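You operate a simulated robot arm through the tools that you are given. There is no shell and no other tool.

The job below is to be done with a simulated two-armed robot. You get a single attempt, and the scene is never put back.

JOB
Start the computer, tare the thrust, then open the guard and arm.

Only the result counts: the job must be done as asked and must still hold three seconds after the hand-in. Knocking over, shifting, dropping, spilling or breaking anything else fails it.

ROBOT AND FRAMES
Two 6-joint arms with two-finger grippers on one trunk that stands fixed in place. Base frame: the origin is at the foot of the trunk, x ahead of it, y to its left, z up. Units: mm, rad, N and s.
The left shoulder is at [30, 178, 1088], the right one opposite. With the tool pointing down near the work surface each hand reaches from about 580 to 740 mm from the base axis, measured 20 degrees to its own side. Payload 2.54 kg a hand.
The TCP of each hand is the grasp point between the finger pads, 30 mm short of the fingertips. In the tool frame z runs along the fingers and y along their closing line. Largest opening 116 mm; the body of the gripper starts 95 mm behind the TCP.
Orientation is that of the tool frame in the base frame, as [roll, pitch, yaw] about the fixed x, y, z axes, in that order (R = Rz(yaw) Ry(pitch) Rx(roll)). With the fingers straight down and closing along the base's y, the tool's x points along the base's -x, its y along +y and its z along -z.

CONTROLS
- The arms move only by the tool nudge_tool. It takes "left_plan", "right_plan" or both (then of equal length, played together; a hand with none holds still); each is a list that holds one entry, the list of rows, each a list of 7 numbers: the shift along the base's x, y, z in units of 150 mm (1.0 is 150 mm), then the turn, a rotation vector about the base's x, y, z in units of 120 degrees (1.0 is 120 degrees), then the gripper command, from -1 (fully open) to 1 (shut), values between in proportion. In form: [[[tx, ty, tz, wx, wy, wz, gripper], ...]]. A call has 1 to 20 rows; each row is the pose to reach, as a shift and turn from the pose commanded when the call began. A call with a number of a shift or a turn outside -1 to 1 is refused whole. Each row takes 0.2 s and may step no farther than 50 mm and 0.15 rad from the row before; otherwise, or with a gripper value out of range, the whole call is refused. A pose out of reach is approached as far as the arm can. The call stops where the force on the tool passes 70 N (or 10 N more than at its start, if that is more) or the arm is blocked; 0.2 s more then pass. Each finger travels about 153 mm/s and halts on what it meets, pressing with about 28 N; the grip force reading is that of the motor and also rises with nothing between the fingers. The clock runs only during rows and for 0.2 s after the last one: add rows that repeat a pose to give the fingers time. It gives the time, the measured TCP pose, the force on the tool (base axes), the opening and the grip force at its end, in the units of the frame above (readings bear some noise), with the torque about the TCP (base axes, N m) and any sound that the robot's microphone picked up.
- Cameras (640 x 400 px; columns grow to the right, rows downward): "scene" is now at [50.8, 16.8, 1814]; the picture's right is [0.21, -0.98, 0.00], its down [-0.71, -0.15, -0.69] and it looks along [0.68, 0.14, -0.72] (base axes); focal length 323 px, centre (320, 200). "left" rides on the left gripper at [69, 15, -122] in its tool frame; the picture's right is [-0.21, 0.98, 0.00], its down [-0.83, -0.18, -0.53] and it looks along [-0.52, -0.11, 0.85] (tool axes); focal length 251 px, centre (320, 200). "right" rides on the right gripper at [69, -15, -122] in its tool frame; the picture's right is [0.21, 0.98, 0.00], its down [-0.83, 0.18, -0.53] and it looks along [-0.52, 0.11, 0.85] (tool axes); focal length 251 px, centre (320, 200).
- get_image(camera): a new picture of that camera. It takes no simulated time.
- move_column(by): slides the trunk up (or, below 0, down) by that many mm; the arms and the scene camera ride with it, the base frame stays. It gives what a move gives, with no picture.
- turn_head(pan, tilt): turns the head with the scene camera to pan (to the left, within 2.496 rad either way) and tilt (down, from -0.506 to 1.204), counted from straight ahead of the robot. It gives what a move gives.
- locate(camera, pixels): for up to 12 pixels [column, row] of the newest picture of that camera ("zoom" is the newest enlarged one), the place [x, y, z] in the base frame of the surface seen there, good to about 3 mm. It takes no simulated time.
- zoom(camera, box): a new picture of the part [left, top, right, bottom] of that camera's present view, enlarged. It takes no simulated time.
- close_job(): hands the job in; it is judged then, once.

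Unless the task says otherwise, let go and move clear before handing in.

The tools are called by a JSON object that holds its "api" and its "payload". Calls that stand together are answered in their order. nudge_tool: Moves the arms, as the interface text tells. Its arguments: {"type":"object","properties":{"left_plan":{"type":"array","items":{"type":"array","items":{"type":"array","items":{"type":"number"}}}},"right_plan":{"type":"array","items":{"type":"array","items":{"type":"array","items":{"type":"number"}}}}},"required":[]} The other tools are called the same way: move_column (by) slides the trunk up or down; turn_head (pan, tilt) turns the head that bears the scene camera; get_image (camera) takes a picture; locate (camera, pixels) gives the place of the surface under pixels of a picture; zoom (camera, box) takes an enlarged picture of a part of a camera's view; close_job () hands the job in.

At the start:

```text
time: 0.0
left_eef_pos: [341.4, 412.1, 1455.8]
left_tool_rot: [-3.141, -0.001, -3.141]
left_ft_force: [0.1, 0.5, -0.4]
left_torque: [-0.01, -0.01, 0.0]
left_grip_width: 116.0
left_grasp_force: 0.1
right_eef_pos: [485.0, 18.8, 1458.3]
right_tool_rot: [3.141, 0.0, -3.141]
right_ft_force: [-0.1, -0.1, 0.1]
right_torque: [-0.01, 0.01, 0.01]
right_grip_width: 115.8
right_grasp_force: 0.1
trunk travel left (down, up): [-300.0, 240.0]
head pan, tilt: [0.209, 0.808]
```

scene: 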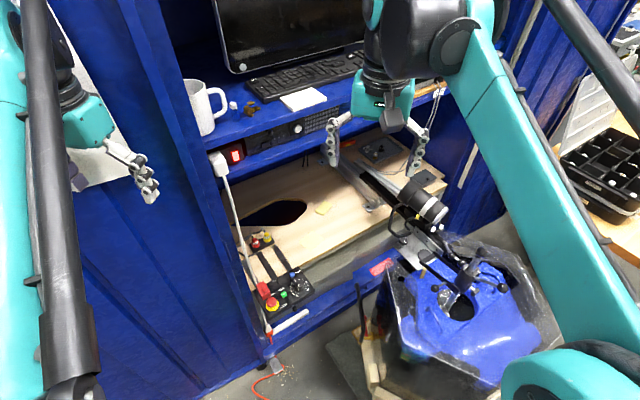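
right: 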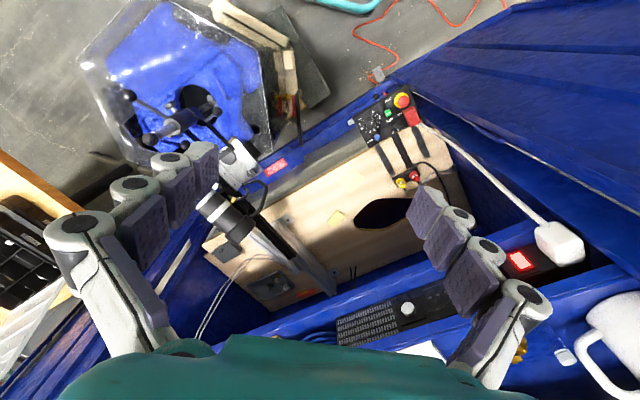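
left: 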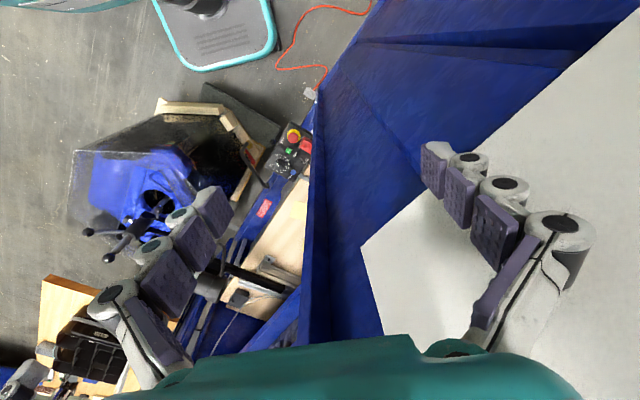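

The pictures show a cabinet with a computer at about scene (290,130) and a control panel near (283,290). I'll zoom in on both.

{"api": "zoom", "payload": {"camera": "scene", "box": [220, 220, 340, 350]}}

{"api": "zoom", "payload": {"camera": "scene", "box": [200, 80, 360, 180]}}

{"api": "zoom", "payload": {"camera": "right", "box": [340, 80, 440, 150]}}

{"api": "zoom", "payload": {"camera": "right", "box": [320, 220, 600, 370]}}

```text
3.08 times, centred on (280, 285) of scene
```

zoom: 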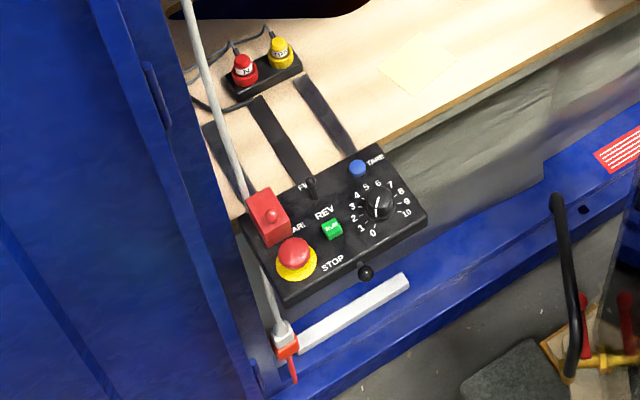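

```text
4.00 times, centred on (280, 130) of scene
```

zoom: 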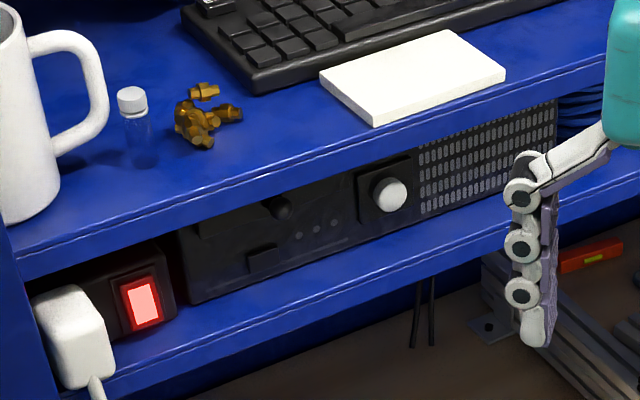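

```text
5.71 times, centred on (390, 115) of right
```

zoom: 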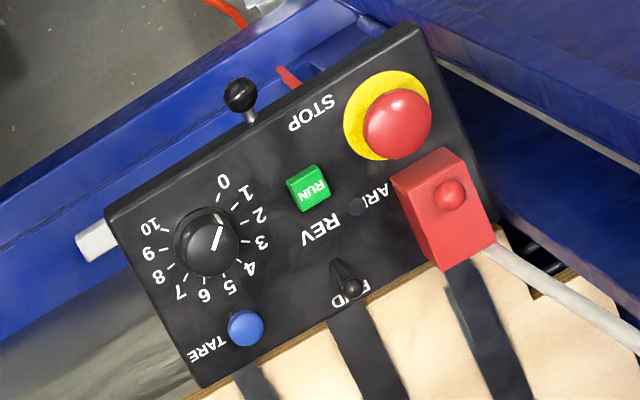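

```text
2.29 times, centred on (460, 295) of right
```

zoom: 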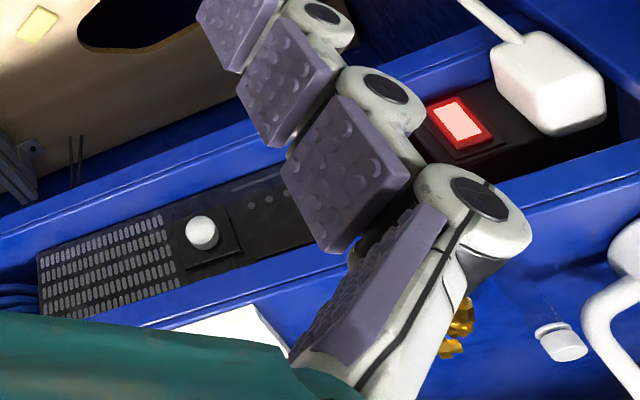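

The panel has TARE (blue), a red guard over ARM, a RUN button, STOP and a FWD/REV toggle. The silver button on the black computer sits near scene (297,128), and I'll locate these points next.

{"api": "locate", "payload": {"camera": "scene", "pixels": [[297, 128], [291, 124], [303, 137], [270, 145], [325, 122], [236, 155], [290, 115], [290, 150], [250, 138], [340, 100]]}}

{"api": "zoom", "payload": {"camera": "scene", "box": [255, 260, 305, 320]}}

```text
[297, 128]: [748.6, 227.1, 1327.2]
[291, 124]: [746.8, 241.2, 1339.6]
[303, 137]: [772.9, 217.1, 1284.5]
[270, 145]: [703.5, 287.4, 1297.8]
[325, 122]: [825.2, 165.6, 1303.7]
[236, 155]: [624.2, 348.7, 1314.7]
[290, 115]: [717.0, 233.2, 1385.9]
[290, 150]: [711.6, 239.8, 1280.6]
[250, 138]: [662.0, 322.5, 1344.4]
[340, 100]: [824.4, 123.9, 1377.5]
```

```text
6.67 times, centred on (280, 290) of scene
```

zoom: 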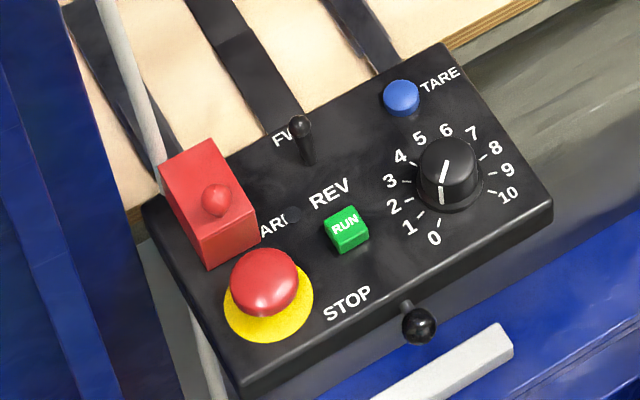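

{"api": "locate", "payload": {"camera": "zoom", "pixels": [[400, 95], [410, 135], [215, 195], [195, 175], [230, 235], [200, 260], [265, 285], [345, 235], [445, 170], [300, 125], [540, 200], [240, 380]]}}

{"api": "zoom", "payload": {"camera": "scene", "box": [275, 105, 335, 150]}}

```text
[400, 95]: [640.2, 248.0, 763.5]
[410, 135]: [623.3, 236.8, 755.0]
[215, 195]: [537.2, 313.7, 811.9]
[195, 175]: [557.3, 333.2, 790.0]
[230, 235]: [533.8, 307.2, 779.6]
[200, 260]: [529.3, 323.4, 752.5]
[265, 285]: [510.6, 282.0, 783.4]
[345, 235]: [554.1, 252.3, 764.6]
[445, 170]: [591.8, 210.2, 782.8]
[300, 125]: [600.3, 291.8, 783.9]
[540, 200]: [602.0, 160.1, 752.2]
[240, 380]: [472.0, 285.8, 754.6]
```

```text
8.89 times, centred on (305, 128) of scene
```

zoom: 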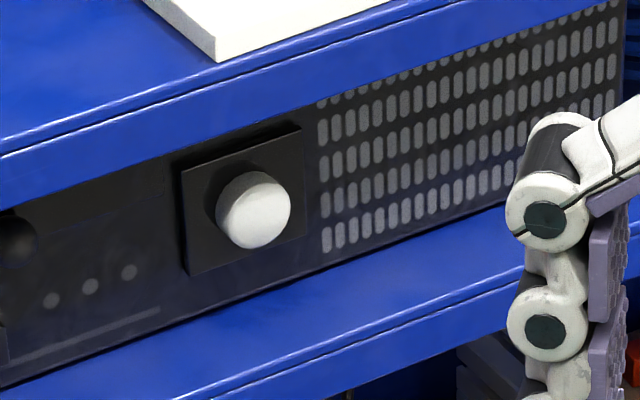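

The computer face is recessed about 28 mm behind the shelf lips and the cabinet front is turned about 45° from the base axes. I'll check the cabinet walls, the cable and the guard more closely before moving.

{"api": "locate", "payload": {"camera": "scene", "pixels": [[205, 220], [215, 300], [130, 250], [180, 100], [225, 180], [240, 230], [255, 290], [268, 335], [290, 320], [248, 340], [205, 130], [262, 350]]}}

{"api": "zoom", "payload": {"camera": "left", "box": [250, 110, 330, 180]}}

{"api": "zoom", "payload": {"camera": "right", "box": [395, 80, 445, 130]}}

{"api": "zoom", "payload": {"camera": "scene", "box": [256, 275, 286, 300]}}

```text
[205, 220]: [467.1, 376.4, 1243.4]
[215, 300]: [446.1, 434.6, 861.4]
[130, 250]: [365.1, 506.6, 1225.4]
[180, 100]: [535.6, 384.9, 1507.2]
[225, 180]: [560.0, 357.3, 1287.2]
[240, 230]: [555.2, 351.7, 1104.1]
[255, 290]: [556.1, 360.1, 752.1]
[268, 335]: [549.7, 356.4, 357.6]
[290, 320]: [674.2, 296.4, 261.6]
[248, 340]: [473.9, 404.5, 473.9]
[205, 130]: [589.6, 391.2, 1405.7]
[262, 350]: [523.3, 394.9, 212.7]
```

```text
5.71 times, centred on (290, 145) of left
```

zoom: 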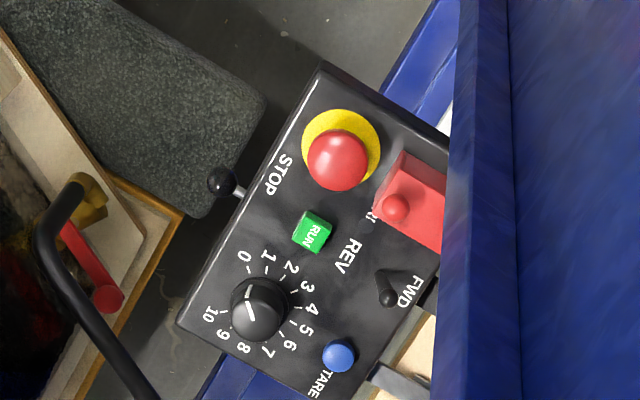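

```text
8.00 times, centred on (420, 105) of right
```

zoom: 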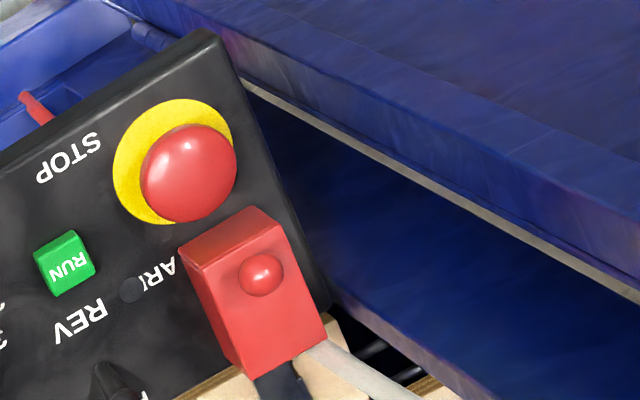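

```text
16.00 times, centred on (271, 288) of scene
```

zoom: 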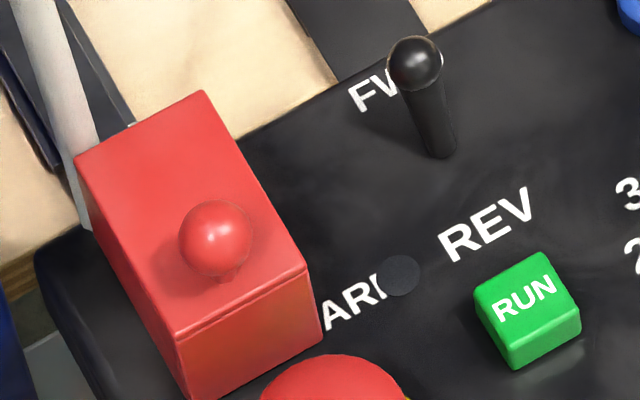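

The guard carries a ball near its user-side edge, so it likely hinges at the back. I'll measure its corners from this zoom.

{"api": "locate", "payload": {"camera": "zoom", "pixels": [[85, 165], [200, 100], [295, 262], [185, 330], [210, 390], [312, 330], [215, 235], [200, 170], [340, 300], [415, 60], [400, 275], [525, 290]]}}

{"api": "zoom", "payload": {"camera": "scene", "box": [280, 260, 320, 300]}}

{"api": "zoom", "payload": {"camera": "scene", "box": [200, 0, 400, 110]}}

```text
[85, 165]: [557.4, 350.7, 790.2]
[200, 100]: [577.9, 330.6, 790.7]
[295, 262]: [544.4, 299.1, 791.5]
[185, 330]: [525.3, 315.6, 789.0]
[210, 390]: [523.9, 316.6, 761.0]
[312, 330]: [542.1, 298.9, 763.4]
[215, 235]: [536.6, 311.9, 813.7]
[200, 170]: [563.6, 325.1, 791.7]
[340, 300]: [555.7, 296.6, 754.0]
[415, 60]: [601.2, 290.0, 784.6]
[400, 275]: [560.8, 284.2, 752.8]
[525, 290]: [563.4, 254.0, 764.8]
```

```text
10.00 times, centred on (300, 280) of scene
```

zoom: 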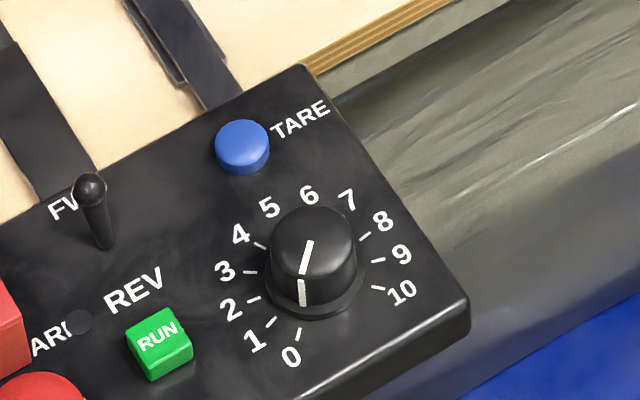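

```text
3.20 times, centred on (300, 55) of scene
```

zoom: 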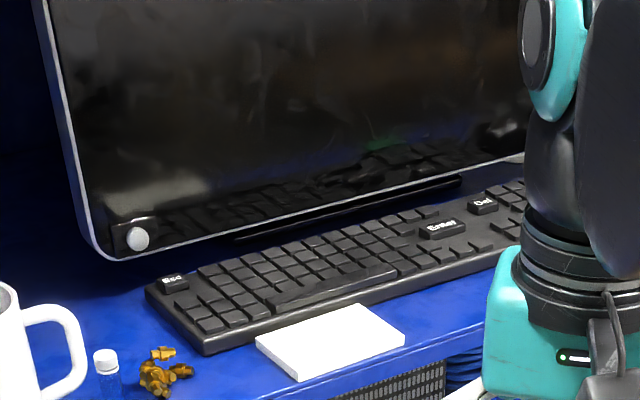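

Guard corners give exactly 45° (u=(.707,-.707), v=(.707,.707)), hinge likely at the back near (567,340) and the ball at about (538,312,806). I'll now map the shelf lips around the computer button and the wall left of the panel.

{"api": "locate", "payload": {"camera": "scene", "pixels": [[150, 250], [170, 250], [190, 250], [200, 250], [210, 250], [217, 250], [222, 250], [228, 250], [236, 250], [225, 290], [235, 290], [243, 290]]}}

{"api": "locate", "payload": {"camera": "scene", "pixels": [[297, 110], [297, 114], [297, 118], [297, 121], [297, 124], [297, 126], [297, 130], [297, 134], [297, 138], [297, 142], [297, 146], [297, 152]]}}

{"api": "zoom", "payload": {"camera": "scene", "box": [150, 120, 270, 340]}}

```text
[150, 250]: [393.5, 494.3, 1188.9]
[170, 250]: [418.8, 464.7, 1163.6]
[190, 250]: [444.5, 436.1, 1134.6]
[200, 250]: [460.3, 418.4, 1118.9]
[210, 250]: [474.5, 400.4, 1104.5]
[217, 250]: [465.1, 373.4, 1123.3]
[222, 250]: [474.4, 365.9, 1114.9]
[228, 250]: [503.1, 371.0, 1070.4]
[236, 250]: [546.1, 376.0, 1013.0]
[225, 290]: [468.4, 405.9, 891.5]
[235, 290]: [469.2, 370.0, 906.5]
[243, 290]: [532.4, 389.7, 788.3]
```

```text
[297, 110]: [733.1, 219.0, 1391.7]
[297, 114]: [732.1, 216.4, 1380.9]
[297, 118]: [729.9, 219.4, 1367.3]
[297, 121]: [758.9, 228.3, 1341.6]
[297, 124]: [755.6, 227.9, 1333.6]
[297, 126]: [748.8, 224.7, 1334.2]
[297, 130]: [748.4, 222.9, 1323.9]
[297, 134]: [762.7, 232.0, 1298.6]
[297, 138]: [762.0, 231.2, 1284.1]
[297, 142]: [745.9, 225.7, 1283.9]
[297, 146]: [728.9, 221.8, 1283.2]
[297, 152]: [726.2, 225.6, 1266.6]
```

```text
1.82 times, centred on (210, 230) of scene
```

zoom: 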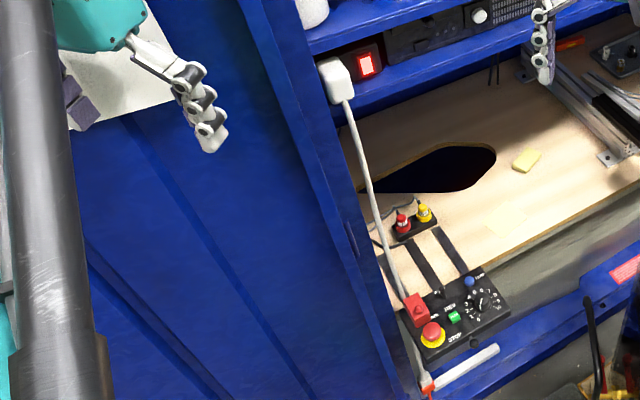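

The wall post sits at u≈60–78 and v≈593, left of the panel. The computer button centre is about (748,225,1328), recessed 17 mm behind lips that leave a 78 mm gap. I'll first swing the right hand to point its closed fingers at the computer, staying in front of the shelf.

{"api": "nudge_tool", "payload": {"right_plan": [[[0.075, 0.054, -0.042, 0.0244, -0.059, 0.0244, 1], [0.15, 0.108, -0.083, 0.0489, -0.118, 0.0489, 1], [0.225, 0.163, -0.125, 0.0733, -0.1769, 0.0733, 1], [0.3, 0.217, -0.167, 0.0977, -0.2359, 0.0977, 1], [0.375, 0.271, -0.208, 0.1221, -0.2949, 0.1221, 1], [0.45, 0.325, -0.25, 0.1466, -0.3539, 0.1466, 1], [0.525, 0.379, -0.292, 0.171, -0.4128, 0.171, 1], [0.6, 0.433, -0.333, 0.1954, -0.4718, 0.1954, 1], [0.675, 0.488, -0.375, 0.2198, -0.5308, 0.2198, 1], [0.75, 0.542, -0.417, 0.2443, -0.5898, 0.2443, 1], [0.825, 0.596, -0.458, 0.2687, -0.6487, 0.2687, 1], [0.9, 0.65, -0.5, 0.2931, -0.7077, 0.2931, 1], [0.9, 0.65, -0.5, 0.2931, -0.7077, 0.2931, 1]]]}}

```text
time: 2.8
left_eef_pos: [338.3, 412.6, 1455.9]
left_tool_rot: [-3.14, 0.0, 3.141]
left_ft_force: [0.1, 0.4, 0.9]
left_torque: [0.0, 0.0, 0.0]
left_grip_width: 116.1
left_grasp_force: 0.0
right_eef_pos: [619.8, 115.3, 1383.3]
right_tool_rot: [-0.604, 1.569, 0.181]
right_ft_force: [-0.2, -0.4, 0.1]
right_torque: [0.03, -0.02, -0.02]
right_grip_width: 0.2
right_grasp_force: 28.2
trunk travel left (down, up): [-300.0, 240.0]
head pan, tilt: [0.209, 0.808]
```

The right hand reached (620,115,1383) pointing horizontally with its fingers shut. I'll move to a standoff in front of the button at v=600 and then look.

{"api": "nudge_tool", "payload": {"right_plan": [[[0.147, 0.104, -0.123, 0, 0, 0, 1], [0.294, 0.209, -0.246, 0, 0, 0, 1], [0.441, 0.313, -0.369, 0, 0, 0, 1], [0.441, 0.313, -0.369, 0, 0, 0, 1]]]}}

{"api": "get_image", "payload": {"camera": "right"}}

{"api": "zoom", "payload": {"camera": "scene", "box": [240, 80, 360, 180]}}

```text
time: 3.8
left_eef_pos: [339.4, 412.1, 1457.0]
left_tool_rot: [3.139, 0.0, -3.141]
left_ft_force: [-0.5, -0.7, -0.2]
left_torque: [0.03, -0.06, 0.0]
left_grip_width: 116.0
left_grasp_force: 0.1
right_eef_pos: [687.3, 162.7, 1328.5]
right_tool_rot: [-0.31, 1.571, 0.477]
right_ft_force: [0.5, 0.2, -0.4]
right_torque: [-0.03, 0.02, 0.0]
right_grip_width: 0.0
right_grasp_force: 28.1
trunk travel left (down, up): [-300.0, 240.0]
head pan, tilt: [0.209, 0.808]
```

```text
taken
```

right: 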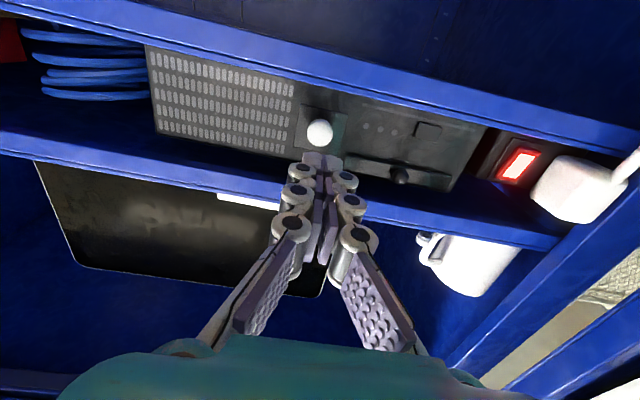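

```text
4.00 times, centred on (300, 130) of scene
```

zoom: 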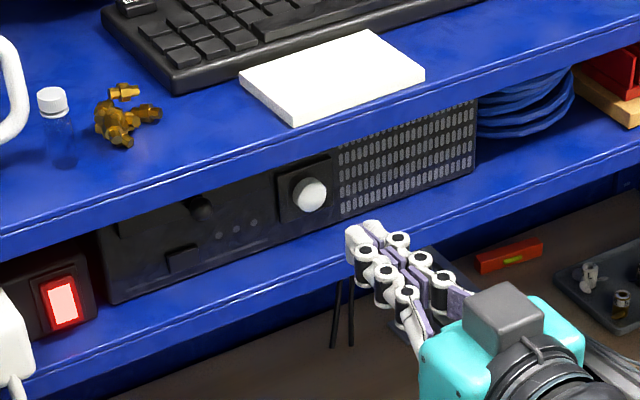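

The fingertips at right-camera (321,158) line up with the button at (320,132). I'll take a second measurement of the button from this camera.

{"api": "locate", "payload": {"camera": "right", "pixels": [[320, 126], [320, 132], [313, 132], [327, 132], [320, 139], [305, 148], [341, 118], [321, 158], [260, 180], [320, 75]]}}

{"api": "zoom", "payload": {"camera": "right", "box": [280, 90, 360, 180]}}

```text
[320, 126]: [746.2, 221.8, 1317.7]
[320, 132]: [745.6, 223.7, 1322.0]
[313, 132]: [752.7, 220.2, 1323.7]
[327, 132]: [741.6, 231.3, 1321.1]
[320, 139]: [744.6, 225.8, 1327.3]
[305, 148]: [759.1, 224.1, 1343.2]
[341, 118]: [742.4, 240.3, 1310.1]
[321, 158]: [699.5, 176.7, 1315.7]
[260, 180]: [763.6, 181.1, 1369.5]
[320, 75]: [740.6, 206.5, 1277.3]
```

```text
4.44 times, centred on (320, 135) of right
```

zoom: 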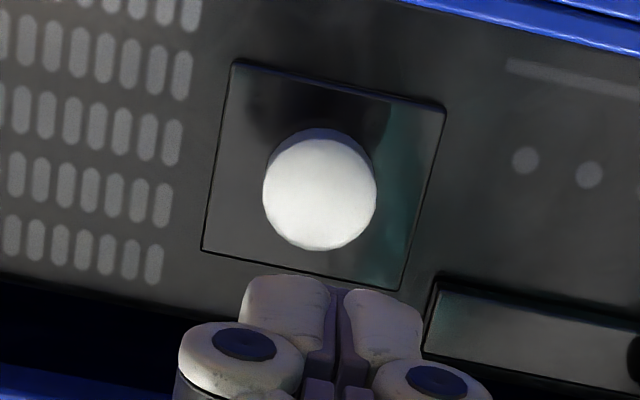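

Both views put the button centre near (746.5,224.5,1326), with its front at v≈686. I'll adjust slightly and advance to just short of contact.

{"api": "nudge_tool", "payload": {"right_plan": [[[0.064, 0.078, -0.017, 0, 0, 0, 1], [0.134, 0.148, -0.017, 0, 0, 0, 1], [0.205, 0.219, -0.017, 0, 0, 0, 1], [0.23, 0.244, -0.017, 0, 0, 0, 1], [0.23, 0.244, -0.017, 0, 0, 0, 1]]]}}

{"api": "zoom", "payload": {"camera": "scene", "box": [270, 100, 340, 160]}}

{"api": "zoom", "payload": {"camera": "right", "box": [280, 90, 360, 180]}}

```text
time: 5.0
left_eef_pos: [339.8, 413.7, 1456.1]
left_tool_rot: [-3.141, 0.0, 3.142]
left_ft_force: [-1.2, -0.2, 0.5]
left_torque: [0.0, -0.03, 0.03]
left_grip_width: 115.9
left_grasp_force: 0.0
right_eef_pos: [720.9, 200.0, 1325.4]
right_tool_rot: [-0.46, 1.571, 0.326]
right_ft_force: [-0.3, 0.0, 0.6]
right_torque: [-0.02, 0.02, 0.0]
right_grip_width: 0.0
right_grasp_force: 28.2
trunk travel left (down, up): [-300.0, 240.0]
head pan, tilt: [0.209, 0.808]
```

```text
6.67 times, centred on (305, 130) of scene
```

zoom: 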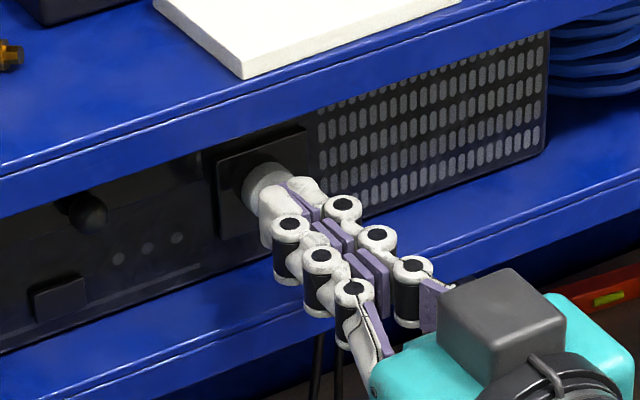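

```text
4.44 times, centred on (320, 135) of right
```

zoom: 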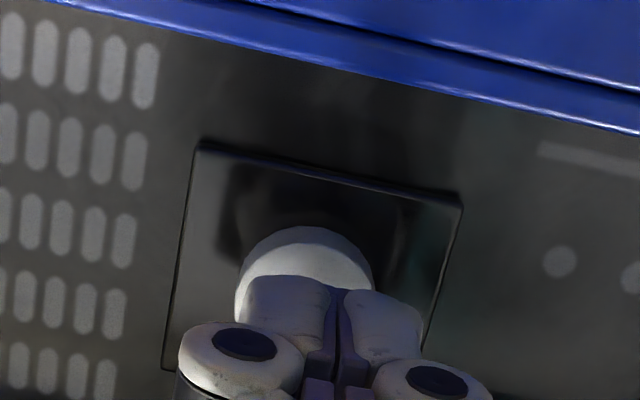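

The tip is at v≈681 with the button just ahead, a few mm toward image-left (+u). I'll correct by 3 mm and press in small steps.

{"api": "nudge_tool", "payload": {"right_plan": [[[0.014, -0.014, 0, 0, 0, 0, 1], [0.026, -0.002, 0, 0, 0, 0, 1], [0.038, 0.01, 0, 0, 0, 0, 1], [0.05, 0.022, 0, 0, 0, 0, 1], [0.057, 0.029, 0, 0, 0, 0, 1]]]}}

{"api": "zoom", "payload": {"camera": "right", "box": [280, 90, 360, 180]}}

{"api": "zoom", "payload": {"camera": "scene", "box": [270, 100, 340, 160]}}

```text
time: 6.2
left_eef_pos: [339.8, 411.0, 1455.8]
left_tool_rot: [-3.141, 0.0, 3.141]
left_ft_force: [0.8, 0.2, 0.0]
left_torque: [-0.02, -0.01, 0.01]
left_grip_width: 115.9
left_grasp_force: 0.0
right_eef_pos: [729.4, 203.7, 1324.0]
right_tool_rot: [-0.135, 1.571, 0.651]
right_ft_force: [-0.1, 0.3, -0.6]
right_torque: [-0.02, 0.01, 0.02]
right_grip_width: 0.0
right_grasp_force: 28.0
trunk travel left (down, up): [-300.0, 240.0]
head pan, tilt: [0.209, 0.808]
```

```text
4.44 times, centred on (320, 135) of right
```

zoom: 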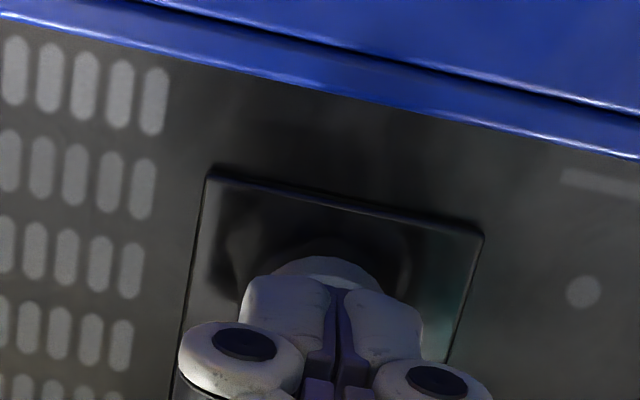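

```text
6.67 times, centred on (305, 130) of scene
```

zoom: 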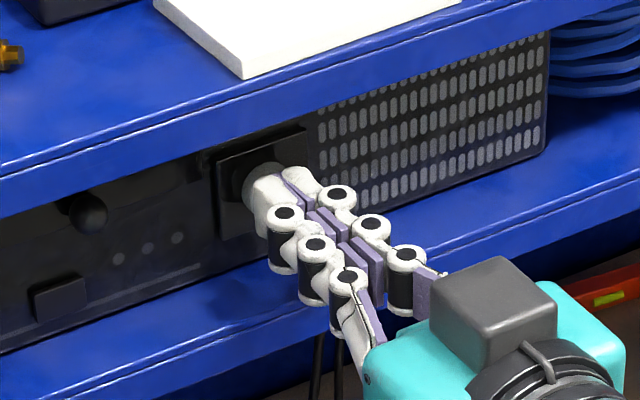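

There is still no contact force with the tip at v≈690, and the fingers are now centred on the button. I'll keep advancing in 1.5–2 mm steps.

{"api": "nudge_tool", "payload": {"right_plan": [[[0.008, 0.008, 0.01, 0, 0, 0, 1], [0.016, 0.016, 0.01, 0, 0, 0, 1], [0.024, 0.024, 0.01, 0, 0, 0, 1], [0.03, 0.03, 0.01, 0, 0, 0, 1]]]}}

{"api": "zoom", "payload": {"camera": "scene", "box": [270, 100, 340, 160]}}

```text
time: 7.2
left_eef_pos: [338.7, 410.0, 1456.0]
left_tool_rot: [-3.141, 0.001, 3.141]
left_ft_force: [0.5, 0.3, 0.7]
left_torque: [-0.02, 0.03, 0.0]
left_grip_width: 116.1
left_grasp_force: 0.0
right_eef_pos: [732.7, 207.5, 1327.1]
right_tool_rot: [-0.167, 1.57, 0.617]
right_ft_force: [-6.4, -5.9, -2.4]
right_torque: [-0.06, 0.07, 0.0]
right_grip_width: 5.9
right_grasp_force: 28.8
trunk travel left (down, up): [-300.0, 240.0]
head pan, tilt: [0.209, 0.808]
heard: click
```

```text
6.67 times, centred on (305, 130) of scene
```

zoom: 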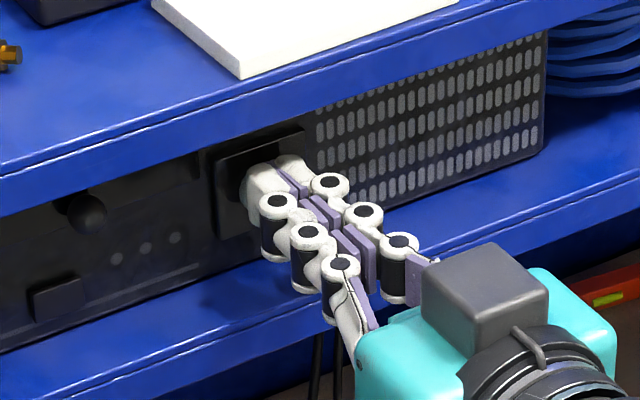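

A click came with about 9 N of push, so the button was pressed. I'll back straight out and look for signs that the computer started.

{"api": "nudge_tool", "payload": {"right_plan": [[[-0.05, -0.05, 0, 0, 0, 0, 1], [-0.14, -0.14, 0, 0, 0, 0, 1], [-0.26, -0.26, 0, 0, 0, 0, 1], [-0.4, -0.4, 0, 0, 0, 0, 1], [-0.4, -0.4, 0, 0, 0, 0, 1]]]}}

{"api": "get_image", "payload": {"camera": "scene"}}

{"api": "zoom", "payload": {"camera": "right", "box": [160, 40, 480, 260]}}

{"api": "zoom", "payload": {"camera": "scene", "box": [200, 60, 360, 180]}}

```text
time: 8.4
left_eef_pos: [340.9, 413.1, 1455.9]
left_tool_rot: [3.14, 0.0, 3.141]
left_ft_force: [0.3, -0.1, 0.8]
left_torque: [-0.03, 0.02, 0.01]
left_grip_width: 115.8
left_grasp_force: 0.1
right_eef_pos: [675.8, 148.6, 1324.9]
right_tool_rot: [-0.151, 1.571, 0.635]
right_ft_force: [0.5, -0.3, 0.2]
right_torque: [0.02, 0.0, -0.01]
right_grip_width: 0.0
right_grasp_force: 28.8
trunk travel left (down, up): [-300.0, 240.0]
head pan, tilt: [0.209, 0.808]
```

```text
taken
```

scene: 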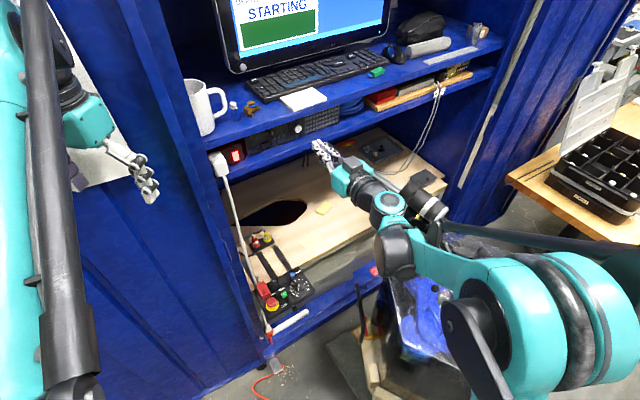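

```text
1.82 times, centred on (320, 150) of right
```

zoom: 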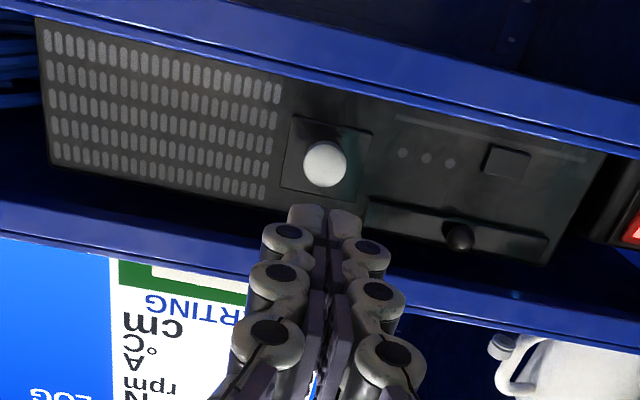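

```text
3.33 times, centred on (280, 120) of scene
```

zoom: 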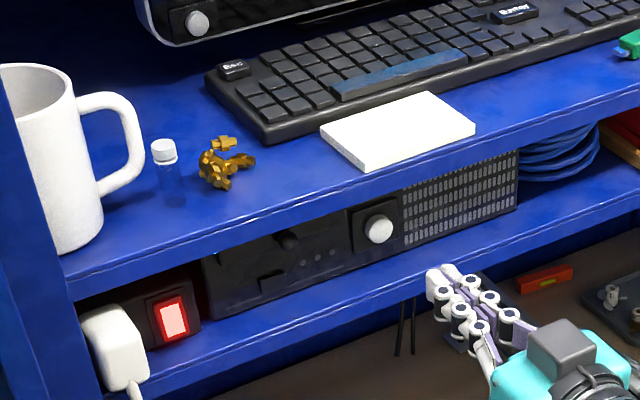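

The monitor now shows "STARTING". I'll withdraw the right hand and tilt the head up to read the screen.

{"api": "nudge_tool", "payload": {"right_plan": [[[-0.19, -0.155, 0.125, 0, 0, 0, 1], [-0.38, -0.31, 0.25, 0, 0, 0, 1], [-0.57, -0.465, 0.375, 0, 0, 0, 1], [-0.77, -0.62, 0.5, 0, 0, 0, 1]]]}}

{"api": "turn_head", "payload": {"pan": 0.3, "tilt": 0.5}}

{"api": "get_image", "payload": {"camera": "scene"}}

```text
time: 9.4
left_eef_pos: [337.0, 410.8, 1456.4]
left_tool_rot: [-3.141, 0.002, 3.14]
left_ft_force: [-0.9, -1.0, 0.7]
left_torque: [0.01, -0.06, -0.02]
left_grip_width: 116.1
left_grasp_force: 0.0
right_eef_pos: [555.1, 52.0, 1402.9]
right_tool_rot: [-0.478, 1.568, 0.308]
right_ft_force: [-0.5, 0.0, -0.2]
right_torque: [0.0, 0.04, -0.01]
right_grip_width: 0.0
right_grasp_force: 28.8
trunk travel left (down, up): [-300.0, 240.0]
head pan, tilt: [0.209, 0.808]
```

```text
time: 10.2
left_eef_pos: [340.5, 412.6, 1455.4]
left_tool_rot: [3.141, 0.0, 3.141]
left_ft_force: [0.1, -0.1, 0.1]
left_torque: [-0.03, 0.01, 0.0]
left_grip_width: 116.0
left_grasp_force: 0.0
right_eef_pos: [558.2, 53.6, 1402.5]
right_tool_rot: [-0.514, 1.57, 0.27]
right_ft_force: [-0.1, -0.1, 0.3]
right_torque: [0.02, 0.0, 0.01]
right_grip_width: 0.2
right_grasp_force: 28.5
trunk travel left (down, up): [-300.0, 240.0]
head pan, tilt: [0.3, 0.499]
```

```text
taken
```

scene: 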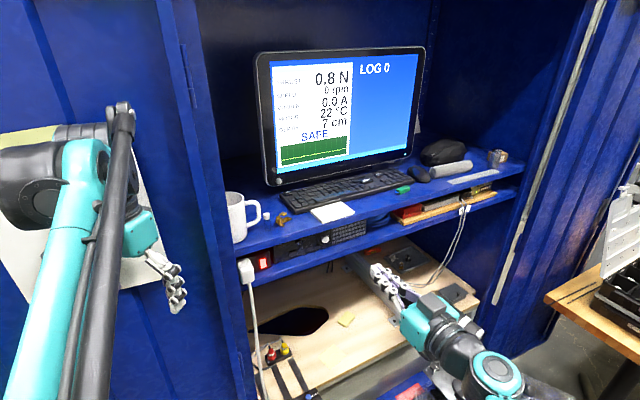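

The screen shows 0.8 N thrust, 0 rpm and SAFE, so the computer is running. Now I'll bring the left hand around and down in front of the cabinet, closing it and turning it 45°.

{"api": "nudge_tool", "payload": {"left_plan": [[[0.086, -0.143, -0.143, 0, 0, 0.0536, 1], [0.171, -0.286, -0.286, 0, 0, 0.107, 1], [0.257, -0.429, -0.429, 0, 0, 0.161, 1], [0.343, -0.571, -0.571, 0, 0, 0.214, 1], [0.429, -0.714, -0.714, 0, 0, 0.268, 1], [0.514, -0.857, -0.857, 0, 0, 0.321, 1], [0.6, -1.0, -1.0, 0, 0, 0.375, 1]]]}}

{"api": "turn_head", "payload": {"pan": 0.3, "tilt": 0.8}}

{"api": "get_image", "payload": {"camera": "scene"}}

{"api": "get_image", "payload": {"camera": "left"}}

```text
time: 11.8
left_eef_pos: [433.1, 260.3, 1305.8]
left_tool_rot: [-3.141, 0.0, -2.354]
left_ft_force: [0.2, -0.4, -0.4]
left_torque: [0.04, 0.03, -0.04]
left_grip_width: 0.0
left_grasp_force: 28.3
right_eef_pos: [558.9, 52.5, 1401.9]
right_tool_rot: [-1.162, 1.569, -0.377]
right_ft_force: [0.0, -0.6, 0.0]
right_torque: [-0.01, 0.01, 0.04]
right_grip_width: 0.3
right_grasp_force: 28.5
trunk travel left (down, up): [-300.0, 240.0]
head pan, tilt: [0.3, 0.499]
```

```text
time: 12.6
left_eef_pos: [431.3, 262.2, 1306.6]
left_tool_rot: [3.141, 0.0, -2.356]
left_ft_force: [-0.6, -0.1, 0.4]
left_torque: [-0.02, 0.0, 0.01]
left_grip_width: 0.1
left_grasp_force: 28.2
right_eef_pos: [557.8, 53.7, 1403.2]
right_tool_rot: [-0.465, 1.57, 0.319]
right_ft_force: [-0.4, -0.3, -0.5]
right_torque: [0.0, 0.0, 0.01]
right_grip_width: 0.0
right_grasp_force: 29.0
trunk travel left (down, up): [-300.0, 240.0]
head pan, tilt: [0.3, 0.799]
```

```text
taken
```

scene: 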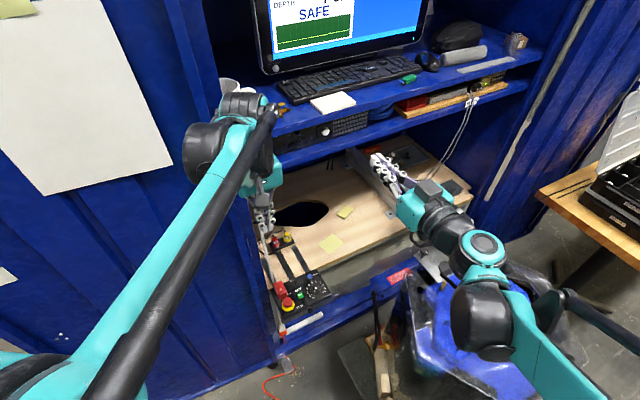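

```text
taken
```

left: 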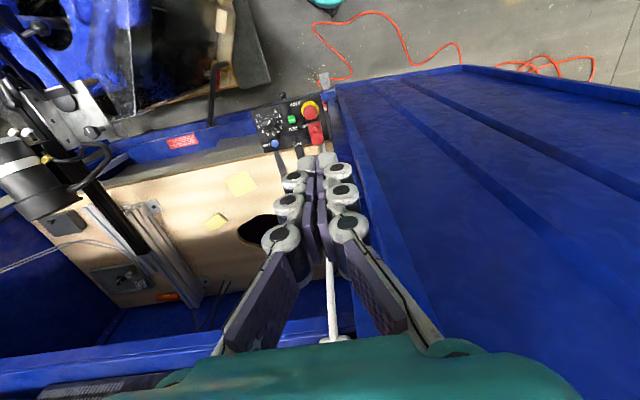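

The left hand is clear in front of the cabinet at (431,262,1306). I'll continue down and toward the TARE side.

{"api": "nudge_tool", "payload": {"left_plan": [[[0.12, -0.12, -0.195, 0, 0, 0, 1], [0.24, -0.24, -0.39, 0, 0, 0, 1], [0.36, -0.36, -0.585, 0, 0, 0, 1], [0.48, -0.48, -0.78, 0, 0, 0, 1], [0.6, -0.6, -0.975, 0, 0, 0, 1]]]}}

{"api": "nudge_tool", "payload": {"left_plan": [[[0.05, 0, -0.2, 0, 0, 0, 1], [0.1, 0, -0.4, 0, 0, 0, 1], [0.15, 0, -0.6, 0, 0, 0, 1], [0.2, 0, -0.8, 0, 0, 0, 1], [0.25, 0, -1.0, 0, 0, 0, 1]]]}}

{"api": "get_image", "payload": {"camera": "left"}}

{"api": "get_image", "payload": {"camera": "scene"}}

```text
time: 13.8
left_eef_pos: [523.1, 172.4, 1158.6]
left_tool_rot: [3.14, -0.002, -2.356]
left_ft_force: [0.3, 1.6, -0.6]
left_torque: [0.0, 0.03, 0.01]
left_grip_width: 0.0
left_grasp_force: 28.2
right_eef_pos: [559.2, 53.0, 1401.4]
right_tool_rot: [2.119, 1.568, 2.905]
right_ft_force: [0.5, 0.4, -0.8]
right_torque: [-0.03, 0.01, 0.04]
right_grip_width: 0.0
right_grasp_force: 28.3
trunk travel left (down, up): [-300.0, 240.0]
head pan, tilt: [0.3, 0.799]
```

```text
time: 15.0
left_eef_pos: [557.6, 171.9, 1007.6]
left_tool_rot: [3.141, 0.0, -2.356]
left_ft_force: [0.4, 0.8, -0.3]
left_torque: [-0.01, 0.02, 0.02]
left_grip_width: 0.0
left_grasp_force: 27.9
right_eef_pos: [559.4, 53.3, 1403.1]
right_tool_rot: [2.549, 1.57, -2.948]
right_ft_force: [0.3, 0.0, 0.1]
right_torque: [-0.02, 0.0, 0.01]
right_grip_width: 0.0
right_grasp_force: 28.9
trunk travel left (down, up): [-300.0, 240.0]
head pan, tilt: [0.3, 0.799]
```

```text
taken
```

left: 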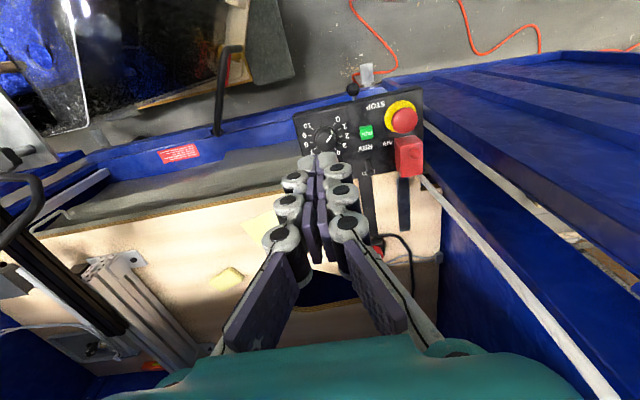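

```text
taken
```

scene: 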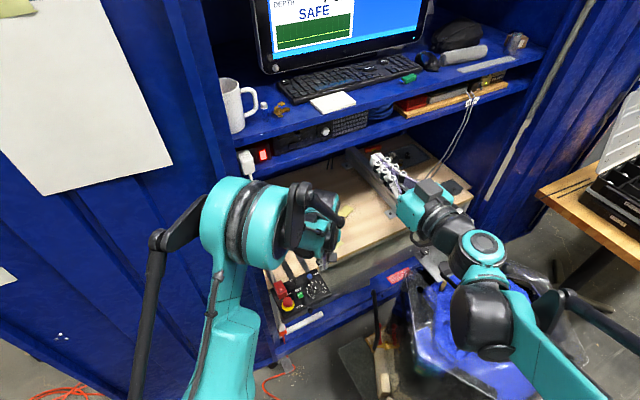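

The left hand is over the panel at (558,172,1008). I'll refine the TARE position in a fresh zoom before descending.

{"api": "zoom", "payload": {"camera": "scene", "box": [270, 260, 340, 320]}}

```text
6.67 times, centred on (305, 290) of scene
```

zoom: 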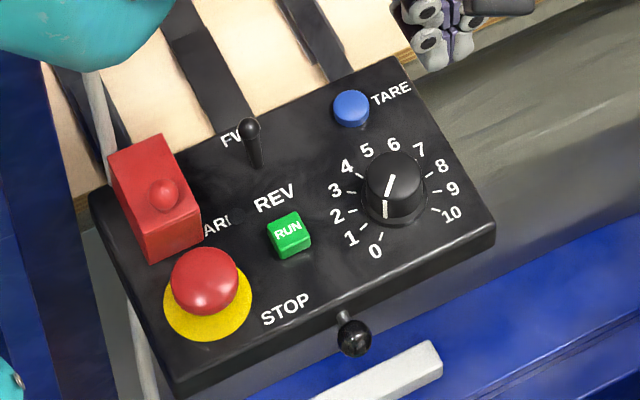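

{"api": "locate", "payload": {"camera": "zoom", "pixels": [[351, 104], [338, 104], [364, 104], [351, 95], [351, 112], [351, 124], [385, 168], [395, 175], [251, 125], [164, 193], [205, 270], [398, 220]]}}

```text
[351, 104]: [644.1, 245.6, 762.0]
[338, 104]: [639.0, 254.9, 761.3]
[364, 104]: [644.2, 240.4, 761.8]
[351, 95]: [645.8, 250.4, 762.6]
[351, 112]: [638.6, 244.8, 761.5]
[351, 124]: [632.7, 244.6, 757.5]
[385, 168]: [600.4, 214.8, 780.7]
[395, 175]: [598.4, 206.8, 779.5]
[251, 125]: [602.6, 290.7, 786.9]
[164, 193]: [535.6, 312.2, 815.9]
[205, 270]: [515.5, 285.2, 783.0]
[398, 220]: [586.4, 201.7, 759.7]
```

TARE's centre is about (642,247) with its top at z≈762. I'll move over it.

{"api": "nudge_tool", "payload": {"left_plan": [[[0.11, 0.1, -0.2, 0, 0, 0, 1], [0.22, 0.2, -0.4, 0, 0, 0, 1], [0.33, 0.3, -0.6, 0, 0, 0, 1], [0.44, 0.4, -0.8, 0, 0, 0, 1], [0.554, 0.5, -1.0, 0, 0, 0, 1], [0.554, 0.5, -1.0, 0, 0, 0, 1]]]}}

{"api": "get_image", "payload": {"camera": "left"}}

{"api": "zoom", "payload": {"camera": "scene", "box": [240, 200, 360, 320]}}

```text
time: 16.4
left_eef_pos: [641.1, 250.0, 860.1]
left_tool_rot: [-3.141, -0.001, -2.355]
left_ft_force: [-0.5, -0.1, -0.3]
left_torque: [0.01, -0.04, -0.03]
left_grip_width: 0.0
left_grasp_force: 28.0
right_eef_pos: [558.5, 52.9, 1402.3]
right_tool_rot: [-2.868, 1.57, -2.084]
right_ft_force: [-0.1, -1.0, -0.7]
right_torque: [0.03, -0.01, -0.02]
right_grip_width: 0.4
right_grasp_force: 28.6
trunk travel left (down, up): [-300.0, 240.0]
head pan, tilt: [0.3, 0.799]
```

```text
taken
```

left: 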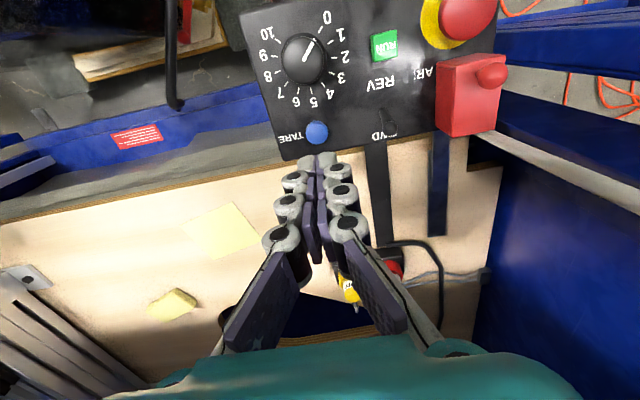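

```text
3.33 times, centred on (300, 260) of scene
```

zoom: 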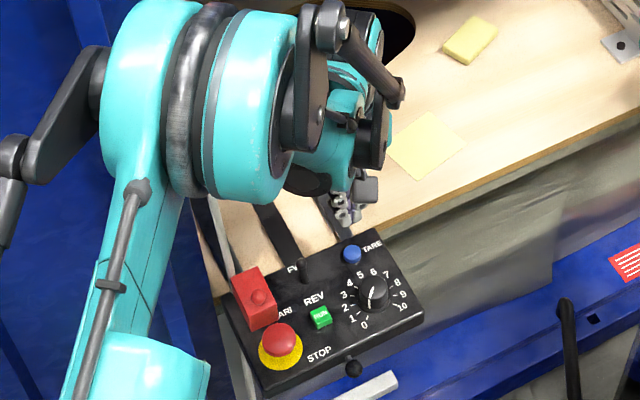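

TARE appears at left-camera (316,132), just in front of the fingertips. I'll locate it from this close view.

{"api": "locate", "payload": {"camera": "left", "pixels": [[316, 130], [308, 130], [324, 130], [316, 123], [316, 136], [300, 60], [490, 75], [480, 65], [440, 130], [495, 130], [445, 75], [500, 75]]}}

{"api": "zoom", "payload": {"camera": "left", "box": [280, 100, 360, 180]}}

```text
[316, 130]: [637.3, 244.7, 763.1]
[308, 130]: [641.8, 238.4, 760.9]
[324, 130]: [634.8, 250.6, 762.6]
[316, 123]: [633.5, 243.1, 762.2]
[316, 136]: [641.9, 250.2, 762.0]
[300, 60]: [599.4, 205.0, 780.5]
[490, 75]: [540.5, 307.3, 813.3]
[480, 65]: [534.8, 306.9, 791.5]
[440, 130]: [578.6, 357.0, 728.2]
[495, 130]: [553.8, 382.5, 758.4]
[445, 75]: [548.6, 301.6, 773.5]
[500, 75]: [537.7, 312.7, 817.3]
```

```text
5.00 times, centred on (320, 140) of left
```

zoom: 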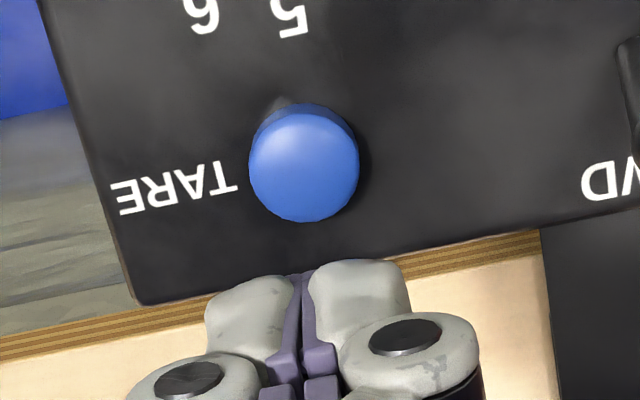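

TARE averages (640,246.5), top z≈762. I'll descend and start pressing in 2 mm steps.

{"api": "nudge_tool", "payload": {"left_plan": [[[-0.006, -0.002, -0.12, 0, 0, 0, 1], [-0.013, -0.003, -0.25, 0, 0, 0, 1], [-0.013, -0.003, -0.37, 0, 0, 0, 1], [-0.013, -0.003, -0.42, 0, 0, 0, 1], [-0.013, -0.003, -0.435, 0, 0, 0, 1], [-0.013, -0.003, -0.45, 0, 0, 0, 1], [-0.013, -0.003, -0.463, 0, 0, 0, 1]]]}}

{"api": "zoom", "payload": {"camera": "left", "box": [280, 100, 360, 180]}}

{"api": "zoom", "payload": {"camera": "scene", "box": [270, 240, 340, 300]}}

```text
time: 18.0
left_eef_pos: [639.4, 245.2, 789.9]
left_tool_rot: [3.141, -0.001, -2.356]
left_ft_force: [0.0, -0.2, 0.2]
left_torque: [0.0, -0.01, 0.03]
left_grip_width: 0.1
left_grasp_force: 28.6
right_eef_pos: [558.6, 53.0, 1401.0]
right_tool_rot: [2.624, 1.57, -2.874]
right_ft_force: [0.1, -0.4, -0.8]
right_torque: [0.02, 0.03, -0.03]
right_grip_width: 0.0
right_grasp_force: 29.0
trunk travel left (down, up): [-300.0, 240.0]
head pan, tilt: [0.3, 0.799]
```

```text
5.00 times, centred on (320, 140) of left
```

zoom: 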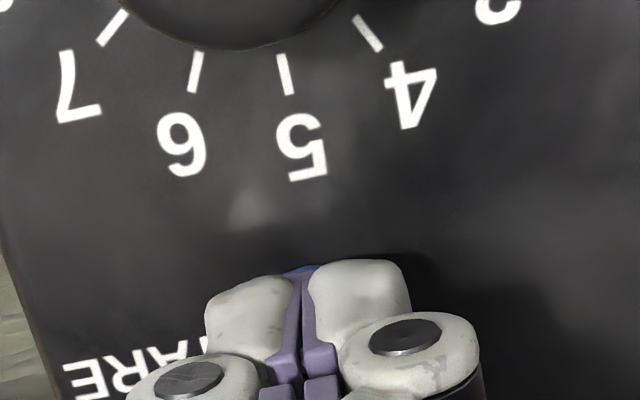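

```text
6.67 times, centred on (305, 270) of scene
```

zoom: 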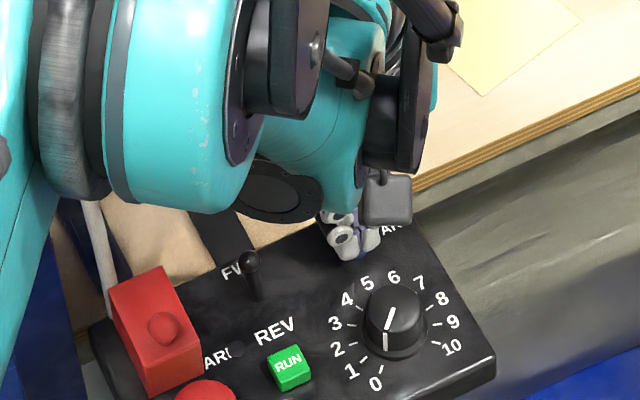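

There's no force yet with the tip at about 760, and the fingers cover TARE. I'll continue down in small steps.

{"api": "nudge_tool", "payload": {"left_plan": [[[0, 0, -0.01, 0, 0, 0, 1], [0, 0, -0.02, 0, 0, 0, 1], [0, 0, -0.03, 0, 0, 0, 1], [0, 0, -0.04, 0, 0, 0, 1]]]}}

```text
time: 19.0
left_eef_pos: [639.1, 246.1, 784.2]
left_tool_rot: [-3.142, -0.002, -2.357]
left_ft_force: [1.7, -1.9, 7.8]
left_torque: [-0.02, -0.08, -0.04]
left_grip_width: 6.2
left_grasp_force: 28.1
right_eef_pos: [558.1, 53.0, 1402.8]
right_tool_rot: [-2.903, 1.57, -2.117]
right_ft_force: [0.9, 0.4, 0.8]
right_torque: [0.0, 0.0, 0.0]
right_grip_width: 0.0
right_grasp_force: 28.1
trunk travel left (down, up): [-300.0, 240.0]
head pan, tilt: [0.3, 0.799]
heard: click
```

A click came with about 8 N of push. I'll lift off and check the screen for the tared thrust.

{"api": "nudge_tool", "payload": {"left_plan": [[[0, 0, 0.05, 0, 0, 0, 1], [0, 0, 0.2, 0, 0, 0, 1], [0, 0, 0.4, 0, 0, 0, 1], [0, 0, 0.6, 0, 0, 0, 1]]]}}

{"api": "turn_head", "payload": {"pan": 0.3, "tilt": 0.6}}

{"api": "zoom", "payload": {"camera": "scene", "box": [240, 0, 440, 120]}}

{"api": "zoom", "payload": {"camera": "left", "box": [220, 0, 520, 190]}}

```text
time: 20.0
left_eef_pos: [637.0, 246.5, 876.0]
left_tool_rot: [3.141, 0.0, -2.356]
left_ft_force: [0.9, -0.4, -0.2]
left_torque: [0.03, -0.04, 0.0]
left_grip_width: 0.0
left_grasp_force: 28.7
right_eef_pos: [558.1, 53.0, 1402.9]
right_tool_rot: [3.06, 1.57, -2.437]
right_ft_force: [0.6, -0.2, -0.6]
right_torque: [0.01, 0.01, 0.0]
right_grip_width: 0.1
right_grasp_force: 28.7
trunk travel left (down, up): [-300.0, 240.0]
head pan, tilt: [0.3, 0.799]
```

```text
time: 20.7
left_eef_pos: [639.1, 246.5, 874.1]
left_tool_rot: [3.141, -0.001, -2.356]
left_ft_force: [0.5, -0.9, 0.9]
left_torque: [-0.02, -0.01, 0.01]
left_grip_width: 0.0
left_grasp_force: 28.5
right_eef_pos: [559.1, 53.4, 1402.5]
right_tool_rot: [-0.469, 1.571, 0.315]
right_ft_force: [0.3, -0.7, -0.6]
right_torque: [0.01, -0.02, 0.01]
right_grip_width: 0.1
right_grasp_force: 28.4
trunk travel left (down, up): [-300.0, 240.0]
head pan, tilt: [0.3, 0.6]
```

```text
3.20 times, centred on (340, 60) of scene
```

zoom: 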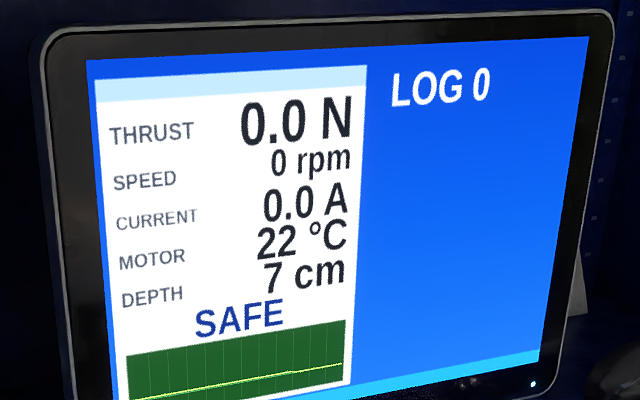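

```text
2.11 times, centred on (370, 95) of left
```

zoom: 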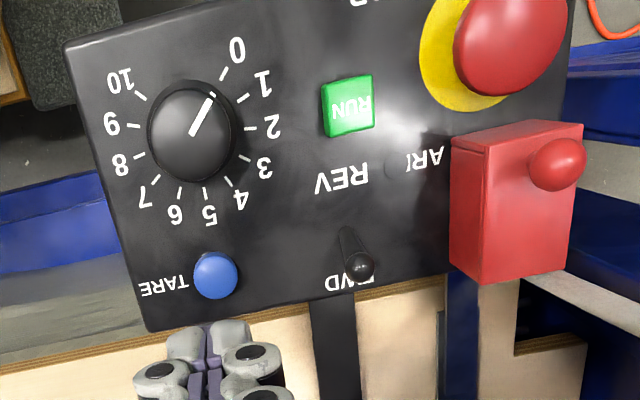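

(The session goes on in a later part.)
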